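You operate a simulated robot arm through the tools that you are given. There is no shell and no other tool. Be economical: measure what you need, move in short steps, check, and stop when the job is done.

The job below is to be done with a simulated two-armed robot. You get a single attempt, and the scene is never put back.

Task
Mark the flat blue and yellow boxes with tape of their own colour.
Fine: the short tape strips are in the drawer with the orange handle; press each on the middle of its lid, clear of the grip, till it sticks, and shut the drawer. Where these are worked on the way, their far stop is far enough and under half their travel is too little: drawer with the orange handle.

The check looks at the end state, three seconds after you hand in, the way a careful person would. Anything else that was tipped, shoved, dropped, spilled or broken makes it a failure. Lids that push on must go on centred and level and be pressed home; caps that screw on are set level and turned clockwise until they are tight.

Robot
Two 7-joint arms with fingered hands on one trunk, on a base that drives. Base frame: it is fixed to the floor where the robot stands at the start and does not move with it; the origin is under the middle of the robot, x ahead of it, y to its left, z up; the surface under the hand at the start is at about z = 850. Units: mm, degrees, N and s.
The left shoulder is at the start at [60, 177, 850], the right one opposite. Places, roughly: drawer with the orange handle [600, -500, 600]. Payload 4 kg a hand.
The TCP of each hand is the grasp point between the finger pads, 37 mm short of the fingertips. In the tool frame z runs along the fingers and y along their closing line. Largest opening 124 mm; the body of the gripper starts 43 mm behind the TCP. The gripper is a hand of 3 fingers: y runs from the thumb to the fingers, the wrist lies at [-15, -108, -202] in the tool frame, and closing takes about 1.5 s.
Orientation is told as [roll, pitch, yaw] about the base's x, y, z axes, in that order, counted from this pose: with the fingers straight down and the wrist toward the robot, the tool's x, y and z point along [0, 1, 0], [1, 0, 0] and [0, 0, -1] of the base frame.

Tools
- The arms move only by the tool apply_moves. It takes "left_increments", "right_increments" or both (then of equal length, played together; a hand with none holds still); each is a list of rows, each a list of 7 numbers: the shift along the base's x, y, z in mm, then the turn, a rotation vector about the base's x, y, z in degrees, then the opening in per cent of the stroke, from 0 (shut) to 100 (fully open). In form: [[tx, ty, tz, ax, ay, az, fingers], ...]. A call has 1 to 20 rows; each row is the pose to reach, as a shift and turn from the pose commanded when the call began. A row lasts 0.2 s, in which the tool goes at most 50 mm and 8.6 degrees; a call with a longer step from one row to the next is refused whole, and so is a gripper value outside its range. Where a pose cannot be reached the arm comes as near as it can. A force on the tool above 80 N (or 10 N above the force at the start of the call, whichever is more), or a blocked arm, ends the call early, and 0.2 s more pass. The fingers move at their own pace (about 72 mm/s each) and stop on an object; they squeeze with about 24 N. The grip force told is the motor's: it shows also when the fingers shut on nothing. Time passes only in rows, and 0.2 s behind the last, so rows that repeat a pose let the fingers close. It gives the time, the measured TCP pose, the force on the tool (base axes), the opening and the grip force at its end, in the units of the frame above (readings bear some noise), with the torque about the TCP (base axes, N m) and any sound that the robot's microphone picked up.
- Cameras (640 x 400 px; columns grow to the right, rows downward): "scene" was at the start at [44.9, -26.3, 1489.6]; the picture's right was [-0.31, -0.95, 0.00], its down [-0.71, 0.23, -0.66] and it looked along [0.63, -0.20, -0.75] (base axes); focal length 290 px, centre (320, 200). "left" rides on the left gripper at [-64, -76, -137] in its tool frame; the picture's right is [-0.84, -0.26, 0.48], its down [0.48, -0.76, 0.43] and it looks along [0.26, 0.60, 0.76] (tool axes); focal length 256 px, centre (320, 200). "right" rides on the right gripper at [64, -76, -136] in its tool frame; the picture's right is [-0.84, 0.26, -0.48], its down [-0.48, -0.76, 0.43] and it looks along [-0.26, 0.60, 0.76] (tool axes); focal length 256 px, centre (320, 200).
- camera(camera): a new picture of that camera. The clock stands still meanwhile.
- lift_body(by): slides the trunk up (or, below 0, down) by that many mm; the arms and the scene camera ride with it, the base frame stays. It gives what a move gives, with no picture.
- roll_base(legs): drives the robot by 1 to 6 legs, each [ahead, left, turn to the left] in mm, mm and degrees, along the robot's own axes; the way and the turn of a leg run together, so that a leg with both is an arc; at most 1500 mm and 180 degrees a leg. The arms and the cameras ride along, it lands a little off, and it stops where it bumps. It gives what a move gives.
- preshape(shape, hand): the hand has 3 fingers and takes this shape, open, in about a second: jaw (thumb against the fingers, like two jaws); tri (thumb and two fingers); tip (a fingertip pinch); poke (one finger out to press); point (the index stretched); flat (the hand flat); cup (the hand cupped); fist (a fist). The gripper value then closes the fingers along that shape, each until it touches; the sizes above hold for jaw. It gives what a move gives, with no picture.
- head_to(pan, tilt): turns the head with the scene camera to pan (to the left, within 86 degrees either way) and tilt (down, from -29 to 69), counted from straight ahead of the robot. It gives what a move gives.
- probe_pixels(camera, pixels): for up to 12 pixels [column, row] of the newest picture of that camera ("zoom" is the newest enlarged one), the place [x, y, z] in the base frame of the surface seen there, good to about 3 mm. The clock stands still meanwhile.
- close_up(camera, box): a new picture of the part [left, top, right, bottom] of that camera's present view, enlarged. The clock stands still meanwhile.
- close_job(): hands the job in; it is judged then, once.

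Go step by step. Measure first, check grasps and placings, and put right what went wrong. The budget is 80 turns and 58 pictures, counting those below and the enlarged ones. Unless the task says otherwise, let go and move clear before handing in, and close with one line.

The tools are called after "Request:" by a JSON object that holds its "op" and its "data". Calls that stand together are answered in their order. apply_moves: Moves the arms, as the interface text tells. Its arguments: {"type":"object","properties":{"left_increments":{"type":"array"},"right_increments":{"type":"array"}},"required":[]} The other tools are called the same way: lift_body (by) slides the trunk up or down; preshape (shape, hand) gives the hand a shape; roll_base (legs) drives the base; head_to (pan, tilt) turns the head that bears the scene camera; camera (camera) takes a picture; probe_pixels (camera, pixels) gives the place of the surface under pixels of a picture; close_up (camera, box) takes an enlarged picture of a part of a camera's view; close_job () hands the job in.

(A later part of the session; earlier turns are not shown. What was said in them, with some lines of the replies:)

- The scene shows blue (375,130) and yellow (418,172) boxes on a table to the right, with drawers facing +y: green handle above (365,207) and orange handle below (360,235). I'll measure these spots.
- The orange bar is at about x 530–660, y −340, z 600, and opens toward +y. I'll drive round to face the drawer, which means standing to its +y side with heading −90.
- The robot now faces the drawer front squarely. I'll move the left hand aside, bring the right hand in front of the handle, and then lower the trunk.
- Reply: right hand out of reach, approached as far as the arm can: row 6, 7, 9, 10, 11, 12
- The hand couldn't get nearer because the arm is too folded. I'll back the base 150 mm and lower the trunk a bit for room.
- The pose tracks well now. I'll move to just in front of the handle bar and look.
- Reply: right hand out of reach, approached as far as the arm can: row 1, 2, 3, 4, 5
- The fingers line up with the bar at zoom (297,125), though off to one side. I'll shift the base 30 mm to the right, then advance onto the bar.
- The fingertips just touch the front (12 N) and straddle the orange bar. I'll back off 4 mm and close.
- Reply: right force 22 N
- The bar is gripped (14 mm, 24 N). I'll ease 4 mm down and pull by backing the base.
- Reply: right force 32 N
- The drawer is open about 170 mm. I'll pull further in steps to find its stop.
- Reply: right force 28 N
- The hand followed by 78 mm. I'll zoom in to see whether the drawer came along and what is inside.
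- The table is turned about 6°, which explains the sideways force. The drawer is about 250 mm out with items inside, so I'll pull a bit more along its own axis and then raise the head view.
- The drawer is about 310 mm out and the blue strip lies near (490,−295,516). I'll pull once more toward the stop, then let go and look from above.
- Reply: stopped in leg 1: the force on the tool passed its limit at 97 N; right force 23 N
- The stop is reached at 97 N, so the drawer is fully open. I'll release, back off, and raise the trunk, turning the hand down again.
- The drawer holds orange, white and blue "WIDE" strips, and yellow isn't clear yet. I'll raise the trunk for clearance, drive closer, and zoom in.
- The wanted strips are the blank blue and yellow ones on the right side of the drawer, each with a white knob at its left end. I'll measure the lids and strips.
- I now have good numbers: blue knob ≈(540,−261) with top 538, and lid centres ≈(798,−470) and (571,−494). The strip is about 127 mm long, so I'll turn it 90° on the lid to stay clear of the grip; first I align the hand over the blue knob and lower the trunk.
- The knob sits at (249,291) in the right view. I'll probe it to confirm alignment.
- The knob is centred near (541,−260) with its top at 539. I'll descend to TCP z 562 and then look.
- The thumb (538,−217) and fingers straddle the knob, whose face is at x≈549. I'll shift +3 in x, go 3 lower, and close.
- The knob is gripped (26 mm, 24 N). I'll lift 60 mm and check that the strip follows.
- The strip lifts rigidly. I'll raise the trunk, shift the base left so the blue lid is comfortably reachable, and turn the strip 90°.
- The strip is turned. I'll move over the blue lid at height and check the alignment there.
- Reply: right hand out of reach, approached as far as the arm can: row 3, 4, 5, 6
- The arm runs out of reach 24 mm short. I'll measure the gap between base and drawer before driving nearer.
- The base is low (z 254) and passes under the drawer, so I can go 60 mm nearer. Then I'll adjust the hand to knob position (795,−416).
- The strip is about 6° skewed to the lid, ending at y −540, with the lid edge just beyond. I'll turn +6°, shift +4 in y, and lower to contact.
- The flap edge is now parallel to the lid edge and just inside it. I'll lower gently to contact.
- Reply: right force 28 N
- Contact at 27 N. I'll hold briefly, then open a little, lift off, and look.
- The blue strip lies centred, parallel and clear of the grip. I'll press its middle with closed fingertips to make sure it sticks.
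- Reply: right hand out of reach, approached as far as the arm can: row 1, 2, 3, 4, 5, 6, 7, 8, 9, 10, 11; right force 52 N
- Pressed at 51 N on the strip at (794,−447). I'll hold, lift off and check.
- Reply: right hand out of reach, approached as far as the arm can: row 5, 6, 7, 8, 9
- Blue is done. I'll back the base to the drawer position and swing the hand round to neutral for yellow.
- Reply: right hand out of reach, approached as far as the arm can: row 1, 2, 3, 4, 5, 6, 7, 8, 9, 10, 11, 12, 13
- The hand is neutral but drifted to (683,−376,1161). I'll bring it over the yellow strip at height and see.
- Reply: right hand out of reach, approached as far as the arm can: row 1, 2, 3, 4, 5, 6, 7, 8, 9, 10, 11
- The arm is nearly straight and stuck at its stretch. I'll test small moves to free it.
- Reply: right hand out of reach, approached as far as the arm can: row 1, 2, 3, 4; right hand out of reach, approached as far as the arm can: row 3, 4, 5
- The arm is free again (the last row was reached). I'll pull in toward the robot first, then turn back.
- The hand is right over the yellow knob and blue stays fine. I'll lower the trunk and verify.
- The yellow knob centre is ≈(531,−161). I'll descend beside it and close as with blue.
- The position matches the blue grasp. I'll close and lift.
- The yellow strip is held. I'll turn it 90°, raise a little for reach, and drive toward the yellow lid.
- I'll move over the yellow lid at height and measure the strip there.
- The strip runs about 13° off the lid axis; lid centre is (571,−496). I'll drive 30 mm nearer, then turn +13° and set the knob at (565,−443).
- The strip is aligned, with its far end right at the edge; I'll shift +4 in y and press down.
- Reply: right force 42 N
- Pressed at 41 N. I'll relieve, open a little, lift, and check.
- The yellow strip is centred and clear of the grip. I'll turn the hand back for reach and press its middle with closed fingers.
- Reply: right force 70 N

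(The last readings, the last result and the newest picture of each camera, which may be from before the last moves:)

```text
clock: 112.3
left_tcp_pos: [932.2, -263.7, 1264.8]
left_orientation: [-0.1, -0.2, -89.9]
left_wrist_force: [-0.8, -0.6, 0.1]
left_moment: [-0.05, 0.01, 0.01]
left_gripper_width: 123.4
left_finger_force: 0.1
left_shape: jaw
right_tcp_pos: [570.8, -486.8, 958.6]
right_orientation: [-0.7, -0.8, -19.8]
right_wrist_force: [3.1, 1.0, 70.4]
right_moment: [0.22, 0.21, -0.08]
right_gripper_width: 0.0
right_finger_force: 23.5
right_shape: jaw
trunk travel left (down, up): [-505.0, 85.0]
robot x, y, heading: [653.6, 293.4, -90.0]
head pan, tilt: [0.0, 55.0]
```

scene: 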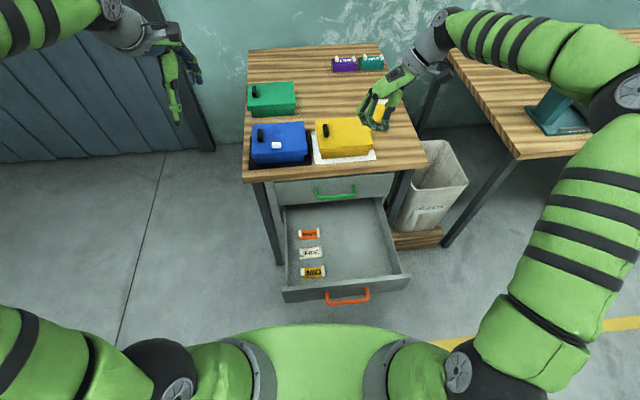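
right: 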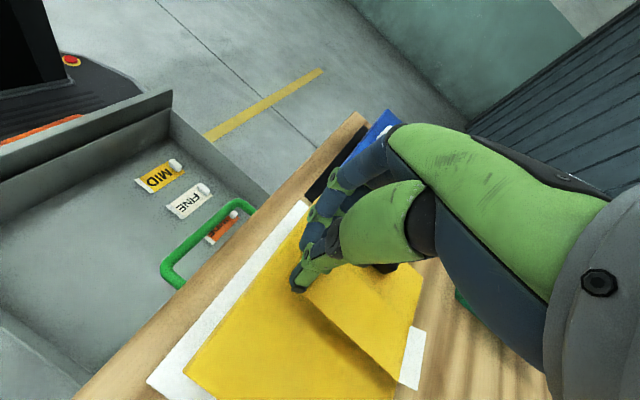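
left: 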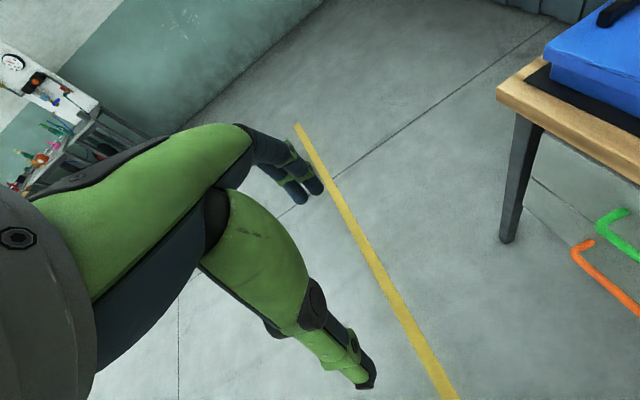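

Pressed at 70 N. I'll lift off, turn back to neutral while retreating over the table edge.

Request:
{"op": "apply_moves", "data": {"right_increments": [[0, 0, 0, 0, 0, 0, 0], [0, 0, 0, 0, 0, 0, 0], [0, 0, 15, 0, 0, 0, 0], [0, 0, 50, 0, 0, 0, 0], [0, 20, 90, 0, 0, 0, 0], [0, 50, 110, 0, 0, -8, 0], [0, 85, 110, 0, 0, -16, 0], [0, 120, 110, 0, 0, -24, 0], [0, 150, 110, 0, 0, -32, 0], [0, 180, 110, 0, 0, -40, 0], [0, 200, 110, 0, 0, -48, 0], [0, 210, 110, 0, 0, -56, 0], [0, 220, 110, 0, 0, -64, 0], [0, 220, 110, 0, 0, -70, 0]]}}

Request:
{"op": "close_up", "data": {"camera": "scene", "box": [235, 60, 435, 185]}}

```text
clock: 115.3
left_tcp_pos: [931.4, -269.0, 1262.1]
left_orientation: [-0.1, -0.1, -89.8]
left_wrist_force: [0.2, 0.1, -0.1]
left_moment: [-0.02, -0.02, 0.01]
left_gripper_width: 123.9
left_finger_force: 0.1
left_shape: jaw
right_tcp_pos: [569.6, -265.3, 1053.5]
right_orientation: [0.2, -0.3, -89.7]
right_wrist_force: [-0.7, -0.1, 0.4]
right_moment: [0.0, 0.0, 0.03]
right_gripper_width: 0.0
right_finger_force: 24.0
right_shape: jaw
trunk travel left (down, up): [-505.0, 85.0]
robot x, y, heading: [653.8, 298.5, -89.9]
head pan, tilt: [0.0, 55.0]
```

```text
3.20 times, centred on (335, 122) of scene
```

zoom: 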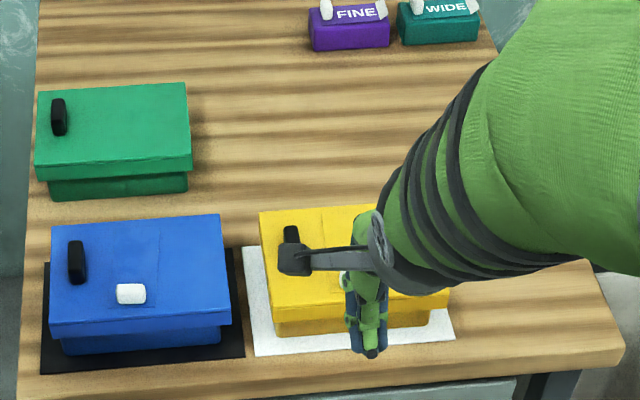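

Both strips are in place and nothing else has moved. Next I'll back away, lower the trunk, and prepare the hand to push the drawer shut.

Request:
{"op": "roll_base", "data": {"legs": [[-590, 0, 0]]}}

Request:
{"op": "lift_body", "data": {"by": -465}}

Request:
{"op": "apply_moves", "data": {"right_increments": [[0, -20, 0, -6, 0, 0, 60], [0, -40, 0, -12, 0, 0, 60], [0, -60, 0, -18, 0, 0, 60], [0, -80, 0, -24, 0, 0, 60], [0, -100, 0, -30, 0, 0, 60], [0, -115, 0, -36, 0, 0, 60], [0, -130, 0, -42, 0, 0, 60], [0, -145, 0, -48, 0, 0, 60], [0, -160, 0, -54, 0, 0, 60], [0, -175, 0, -60, 0, 0, 60], [0, -190, 0, -66, 0, 0, 60], [0, -205, 0, -72, 0, 0, 60], [0, -215, 0, -80, 0, 0, 60], [0, -220, 0, -80, 0, 0, 60]]}}

Request:
{"op": "camera", "data": {"camera": "right"}}

```text
clock: 118.8
left_tcp_pos: [927.3, 334.0, 1262.5]
left_orientation: [-0.1, 0.0, -90.4]
left_wrist_force: [-0.3, 0.3, -0.2]
left_moment: [0.0, 0.0, -0.03]
left_gripper_width: 123.6
left_finger_force: 0.1
left_shape: jaw
right_tcp_pos: [567.8, 339.5, 1052.8]
right_orientation: [0.1, -0.2, -90.0]
right_wrist_force: [0.6, -0.2, -0.4]
right_moment: [-0.03, -0.01, 0.01]
right_gripper_width: 0.0
right_finger_force: 24.7
right_shape: jaw
trunk travel left (down, up): [-505.0, 85.0]
robot x, y, heading: [654.9, 901.0, -90.6]
head pan, tilt: [0.0, 55.0]
```

```text
refused: -465 is not a number from -400 to 400
```

```text
clock: 121.8
left_tcp_pos: [927.8, 334.1, 1261.5]
left_orientation: [-0.1, 0.1, -90.5]
left_wrist_force: [-0.6, -0.7, -0.2]
left_moment: [0.01, 0.02, -0.02]
left_gripper_width: 123.4
left_finger_force: 0.0
left_shape: jaw
right_tcp_pos: [567.6, 119.9, 1053.7]
right_orientation: [0.2, -80.3, -90.1]
right_wrist_force: [-0.4, -0.4, -0.7]
right_moment: [0.04, 0.02, -0.03]
right_gripper_width: 74.2
right_finger_force: 0.2
right_shape: jaw
trunk travel left (down, up): [-505.0, 85.0]
robot x, y, heading: [653.5, 897.1, -90.4]
head pan, tilt: [0.0, 55.0]
```

```text
8 pictures are left
```

right: 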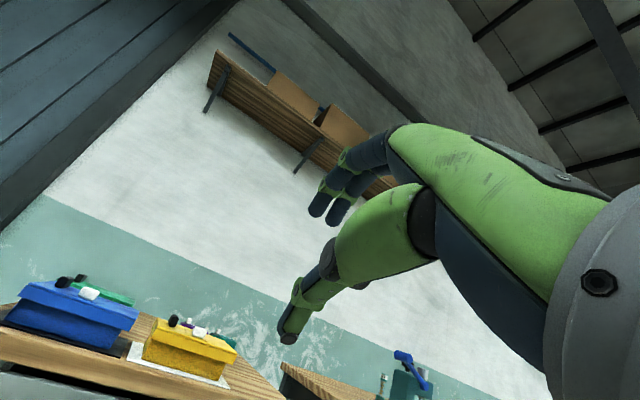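

The trunk lift was refused (limit 400), but the hand turned fine and clear. I'll lower in two steps.

Request:
{"op": "lift_body", "data": {"by": -400}}

Request:
{"op": "lift_body", "data": {"by": -55}}

Request:
{"op": "camera", "data": {"camera": "right"}}

```text
clock: 125.6
left_tcp_pos: [927.8, 333.3, 861.7]
left_orientation: [0.1, 0.1, -90.4]
left_wrist_force: [0.0, -1.0, 0.4]
left_moment: [-0.02, -0.02, 0.02]
left_gripper_width: 123.5
left_finger_force: 0.0
left_shape: jaw
right_tcp_pos: [567.9, 119.2, 652.3]
right_orientation: [0.4, -80.2, -90.1]
right_wrist_force: [-0.2, 0.3, 0.0]
right_moment: [-0.02, 0.0, 0.02]
right_gripper_width: 74.5
right_finger_force: 0.1
right_shape: jaw
trunk travel left (down, up): [-105.0, 485.0]
robot x, y, heading: [650.3, 899.0, -90.3]
head pan, tilt: [0.0, 55.0]
```

```text
clock: 126.5
left_tcp_pos: [927.6, 332.9, 806.4]
left_orientation: [0.0, 0.1, -90.4]
left_wrist_force: [-1.2, 0.0, -0.1]
left_moment: [-0.01, -0.01, 0.03]
left_gripper_width: 123.4
left_finger_force: 0.1
left_shape: jaw
right_tcp_pos: [566.2, 119.8, 597.9]
right_orientation: [0.3, -80.3, -90.1]
right_wrist_force: [0.1, -0.9, -0.4]
right_moment: [0.02, -0.03, 0.0]
right_gripper_width: 74.1
right_finger_force: 0.3
right_shape: jaw
trunk travel left (down, up): [-50.0, 540.0]
robot x, y, heading: [653.2, 900.6, -90.3]
head pan, tilt: [0.0, 55.0]
```

```text
7 pictures are left
```

right: 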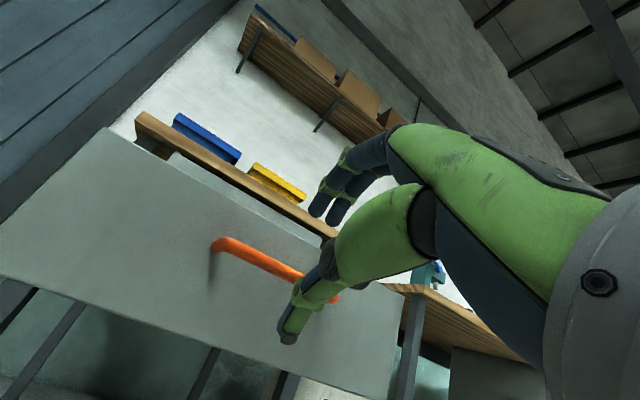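

Request:
{"op": "probe_pixels", "data": {"camera": "right", "pixels": [[218, 243], [260, 258], [298, 276], [336, 300], [200, 290], [240, 220]]}}

```text
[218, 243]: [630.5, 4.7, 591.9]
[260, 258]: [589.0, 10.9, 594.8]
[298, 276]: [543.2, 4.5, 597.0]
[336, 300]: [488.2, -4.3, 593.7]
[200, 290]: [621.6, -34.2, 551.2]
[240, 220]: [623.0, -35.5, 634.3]
```

The bar is centred at x 560 and the fingers straddle it. I'll drive forward to contact, then push along the drawer's axis.

Request:
{"op": "roll_base", "data": {"legs": [[118, 0, 0], [310, 36, 0]]}}

Request:
{"op": "camera", "data": {"camera": "right"}}

```text
clock: 129.4
left_tcp_pos: [966.9, -81.8, 806.0]
left_orientation: [0.0, 0.0, -90.0]
left_wrist_force: [0.6, 0.0, 0.0]
left_moment: [0.01, 0.01, 0.01]
left_gripper_width: 123.7
left_finger_force: 0.0
left_shape: jaw
right_tcp_pos: [607.3, -299.5, 596.7]
right_orientation: [0.2, -80.3, -89.7]
right_wrist_force: [-0.1, -0.3, 0.2]
right_moment: [0.01, -0.03, -0.01]
right_gripper_width: 74.2
right_finger_force: 0.1
right_shape: jaw
trunk travel left (down, up): [-50.0, 540.0]
robot x, y, heading: [686.5, 480.2, -90.0]
head pan, tilt: [0.0, 55.0]
```

```text
6 pictures are left
```

right: 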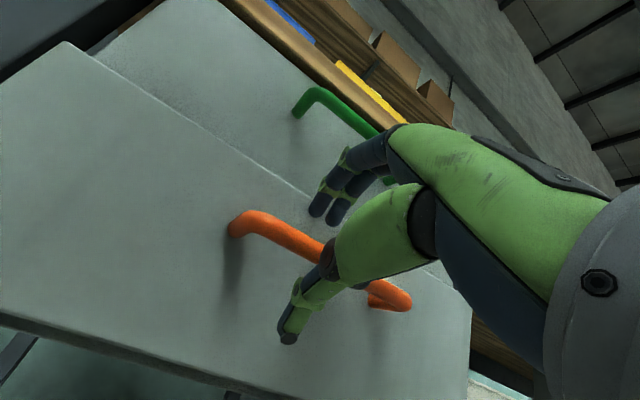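

The drawer is nearly shut. I'll finish with slow arm steps until it meets its stop.

Request:
{"op": "apply_moves", "data": {"right_increments": [[1, -8, 0, 0, 0, 0, 60], [2, -16, 0, 0, 0, 0, 60], [3, -24, 0, 0, 0, 0, 60], [4, -30, 0, 0, 0, 0, 60], [4, -36, 0, 0, 0, 0, 60], [4, -40, 0, 0, 0, 0, 60], [4, -44, 0, 0, 0, 0, 60], [4, -48, 0, 0, 0, 0, 60]]}}

Request:
{"op": "camera", "data": {"camera": "right"}}

```text
clock: 131.3
left_tcp_pos: [964.6, -79.2, 808.3]
left_orientation: [0.0, -0.2, -90.1]
left_wrist_force: [0.0, 0.9, 0.3]
left_moment: [-0.04, 0.0, 0.02]
left_gripper_width: 123.7
left_finger_force: 0.0
left_shape: jaw
right_tcp_pos: [613.4, -340.3, 604.3]
right_orientation: [1.3, -81.3, -90.6]
right_wrist_force: [-4.1, 53.4, 10.0]
right_moment: [-1.93, -0.19, 0.19]
right_gripper_width: 71.6
right_finger_force: 0.0
right_shape: jaw
trunk travel left (down, up): [-50.0, 540.0]
robot x, y, heading: [687.6, 486.1, -90.2]
head pan, tilt: [0.0, 55.0]
stopped in row 8 (right hand): the force on the tool passed its limit at 91 N (the readings are from after the stop); the commanded pose is now the measured one
```

```text
5 pictures are left
```

right: 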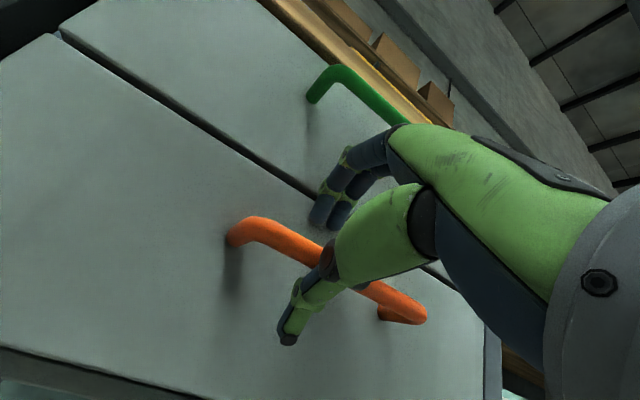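

The drawer fronts are flush, at the stop (91 N). I'll withdraw straight back and take a final look.

Request:
{"op": "apply_moves", "data": {"right_increments": [[0, 5, -5, 0, 0, 0, 60], [0, 20, -6, 0, 0, 0, 60], [0, 45, -6, 0, 0, 0, 60], [0, 70, -6, 0, 0, 0, 60]]}}

Request:
{"op": "roll_base", "data": {"legs": [[-250, 0, 0]]}}

Request:
{"op": "lift_body", "data": {"by": 400}}

Request:
{"op": "head_to", "data": {"pan": 0, "tilt": 45}}

Request:
{"op": "camera", "data": {"camera": "scene"}}

```text
clock: 132.3
left_tcp_pos: [966.3, -81.6, 806.3]
left_orientation: [0.0, 0.0, -90.0]
left_wrist_force: [0.1, -0.1, -0.4]
left_moment: [0.01, 0.01, -0.03]
left_gripper_width: 123.8
left_finger_force: 0.0
left_shape: jaw
right_tcp_pos: [612.5, -275.1, 596.0]
right_orientation: [0.7, -80.8, -90.0]
right_wrist_force: [-0.3, -0.3, -0.5]
right_moment: [-0.01, 0.03, 0.01]
right_gripper_width: 74.5
right_finger_force: 0.1
right_shape: jaw
trunk travel left (down, up): [-50.0, 540.0]
robot x, y, heading: [687.4, 480.9, -89.7]
head pan, tilt: [0.0, 55.0]
```

```text
clock: 134.1
left_tcp_pos: [965.6, 163.7, 806.8]
left_orientation: [0.0, 0.0, -90.0]
left_wrist_force: [-0.3, 0.3, -0.2]
left_moment: [-0.02, 0.0, -0.01]
left_gripper_width: 123.8
left_finger_force: 0.1
left_shape: jaw
right_tcp_pos: [612.2, -28.3, 595.0]
right_orientation: [0.8, -80.8, -90.0]
right_wrist_force: [-0.2, 0.3, -0.2]
right_moment: [0.0, -0.01, 0.01]
right_gripper_width: 74.8
right_finger_force: 0.1
right_shape: jaw
trunk travel left (down, up): [-50.0, 540.0]
robot x, y, heading: [688.1, 729.8, -90.1]
head pan, tilt: [0.0, 55.0]
```

```text
clock: 137.9
left_tcp_pos: [966.3, 164.3, 1206.4]
left_orientation: [0.0, -0.1, -90.1]
left_wrist_force: [0.5, -0.6, 0.5]
left_moment: [-0.01, 0.0, -0.01]
left_gripper_width: 123.8
left_finger_force: 0.0
left_shape: jaw
right_tcp_pos: [612.1, -28.9, 997.0]
right_orientation: [0.8, -80.8, -90.0]
right_wrist_force: [0.5, -0.1, -2.1]
right_moment: [-0.02, -0.03, 0.01]
right_gripper_width: 74.7
right_finger_force: 0.1
right_shape: jaw
trunk travel left (down, up): [-450.0, 140.0]
robot x, y, heading: [686.8, 729.6, -90.0]
head pan, tilt: [0.0, 55.0]
```

```text
clock: 138.6
left_tcp_pos: [965.2, 164.4, 1206.5]
left_orientation: [0.0, -0.1, -90.0]
left_wrist_force: [0.1, 1.2, -1.1]
left_moment: [0.0, 0.0, 0.0]
left_gripper_width: 123.6
left_finger_force: 0.0
left_shape: jaw
right_tcp_pos: [611.5, -28.3, 996.4]
right_orientation: [0.9, -80.9, -90.0]
right_wrist_force: [0.0, 0.8, 0.5]
right_moment: [0.01, 0.04, -0.01]
right_gripper_width: 74.6
right_finger_force: 0.2
right_shape: jaw
trunk travel left (down, up): [-450.0, 140.0]
robot x, y, heading: [687.5, 727.9, -90.0]
head pan, tilt: [0.0, 45.0]
```

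```text
4 pictures are left
```

scene: 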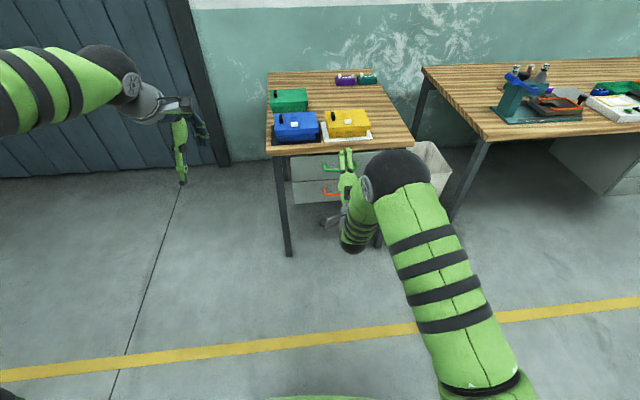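

Request:
{"op": "close_up", "data": {"camera": "scene", "box": [260, 80, 400, 205]}}

```text
3.20 times, centred on (330, 142) of scene
```

zoom: 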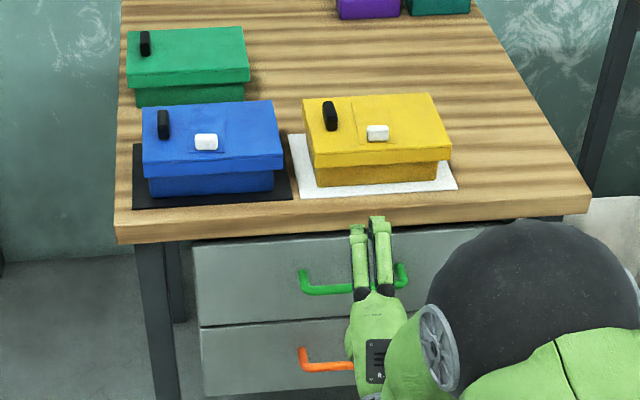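

The final view shows both strips centred on their lids and clear of the grips, the drawer shut, and everything else in place. I'm handing in.

Request:
{"op": "close_job", "data": {}}

```text
The job is handed in.
```

I pressed the blank blue and yellow tape strips onto the middle of their matching lids, clear of the grips, and shut the orange-handled drawer to its stop. I then moved both hands clear.
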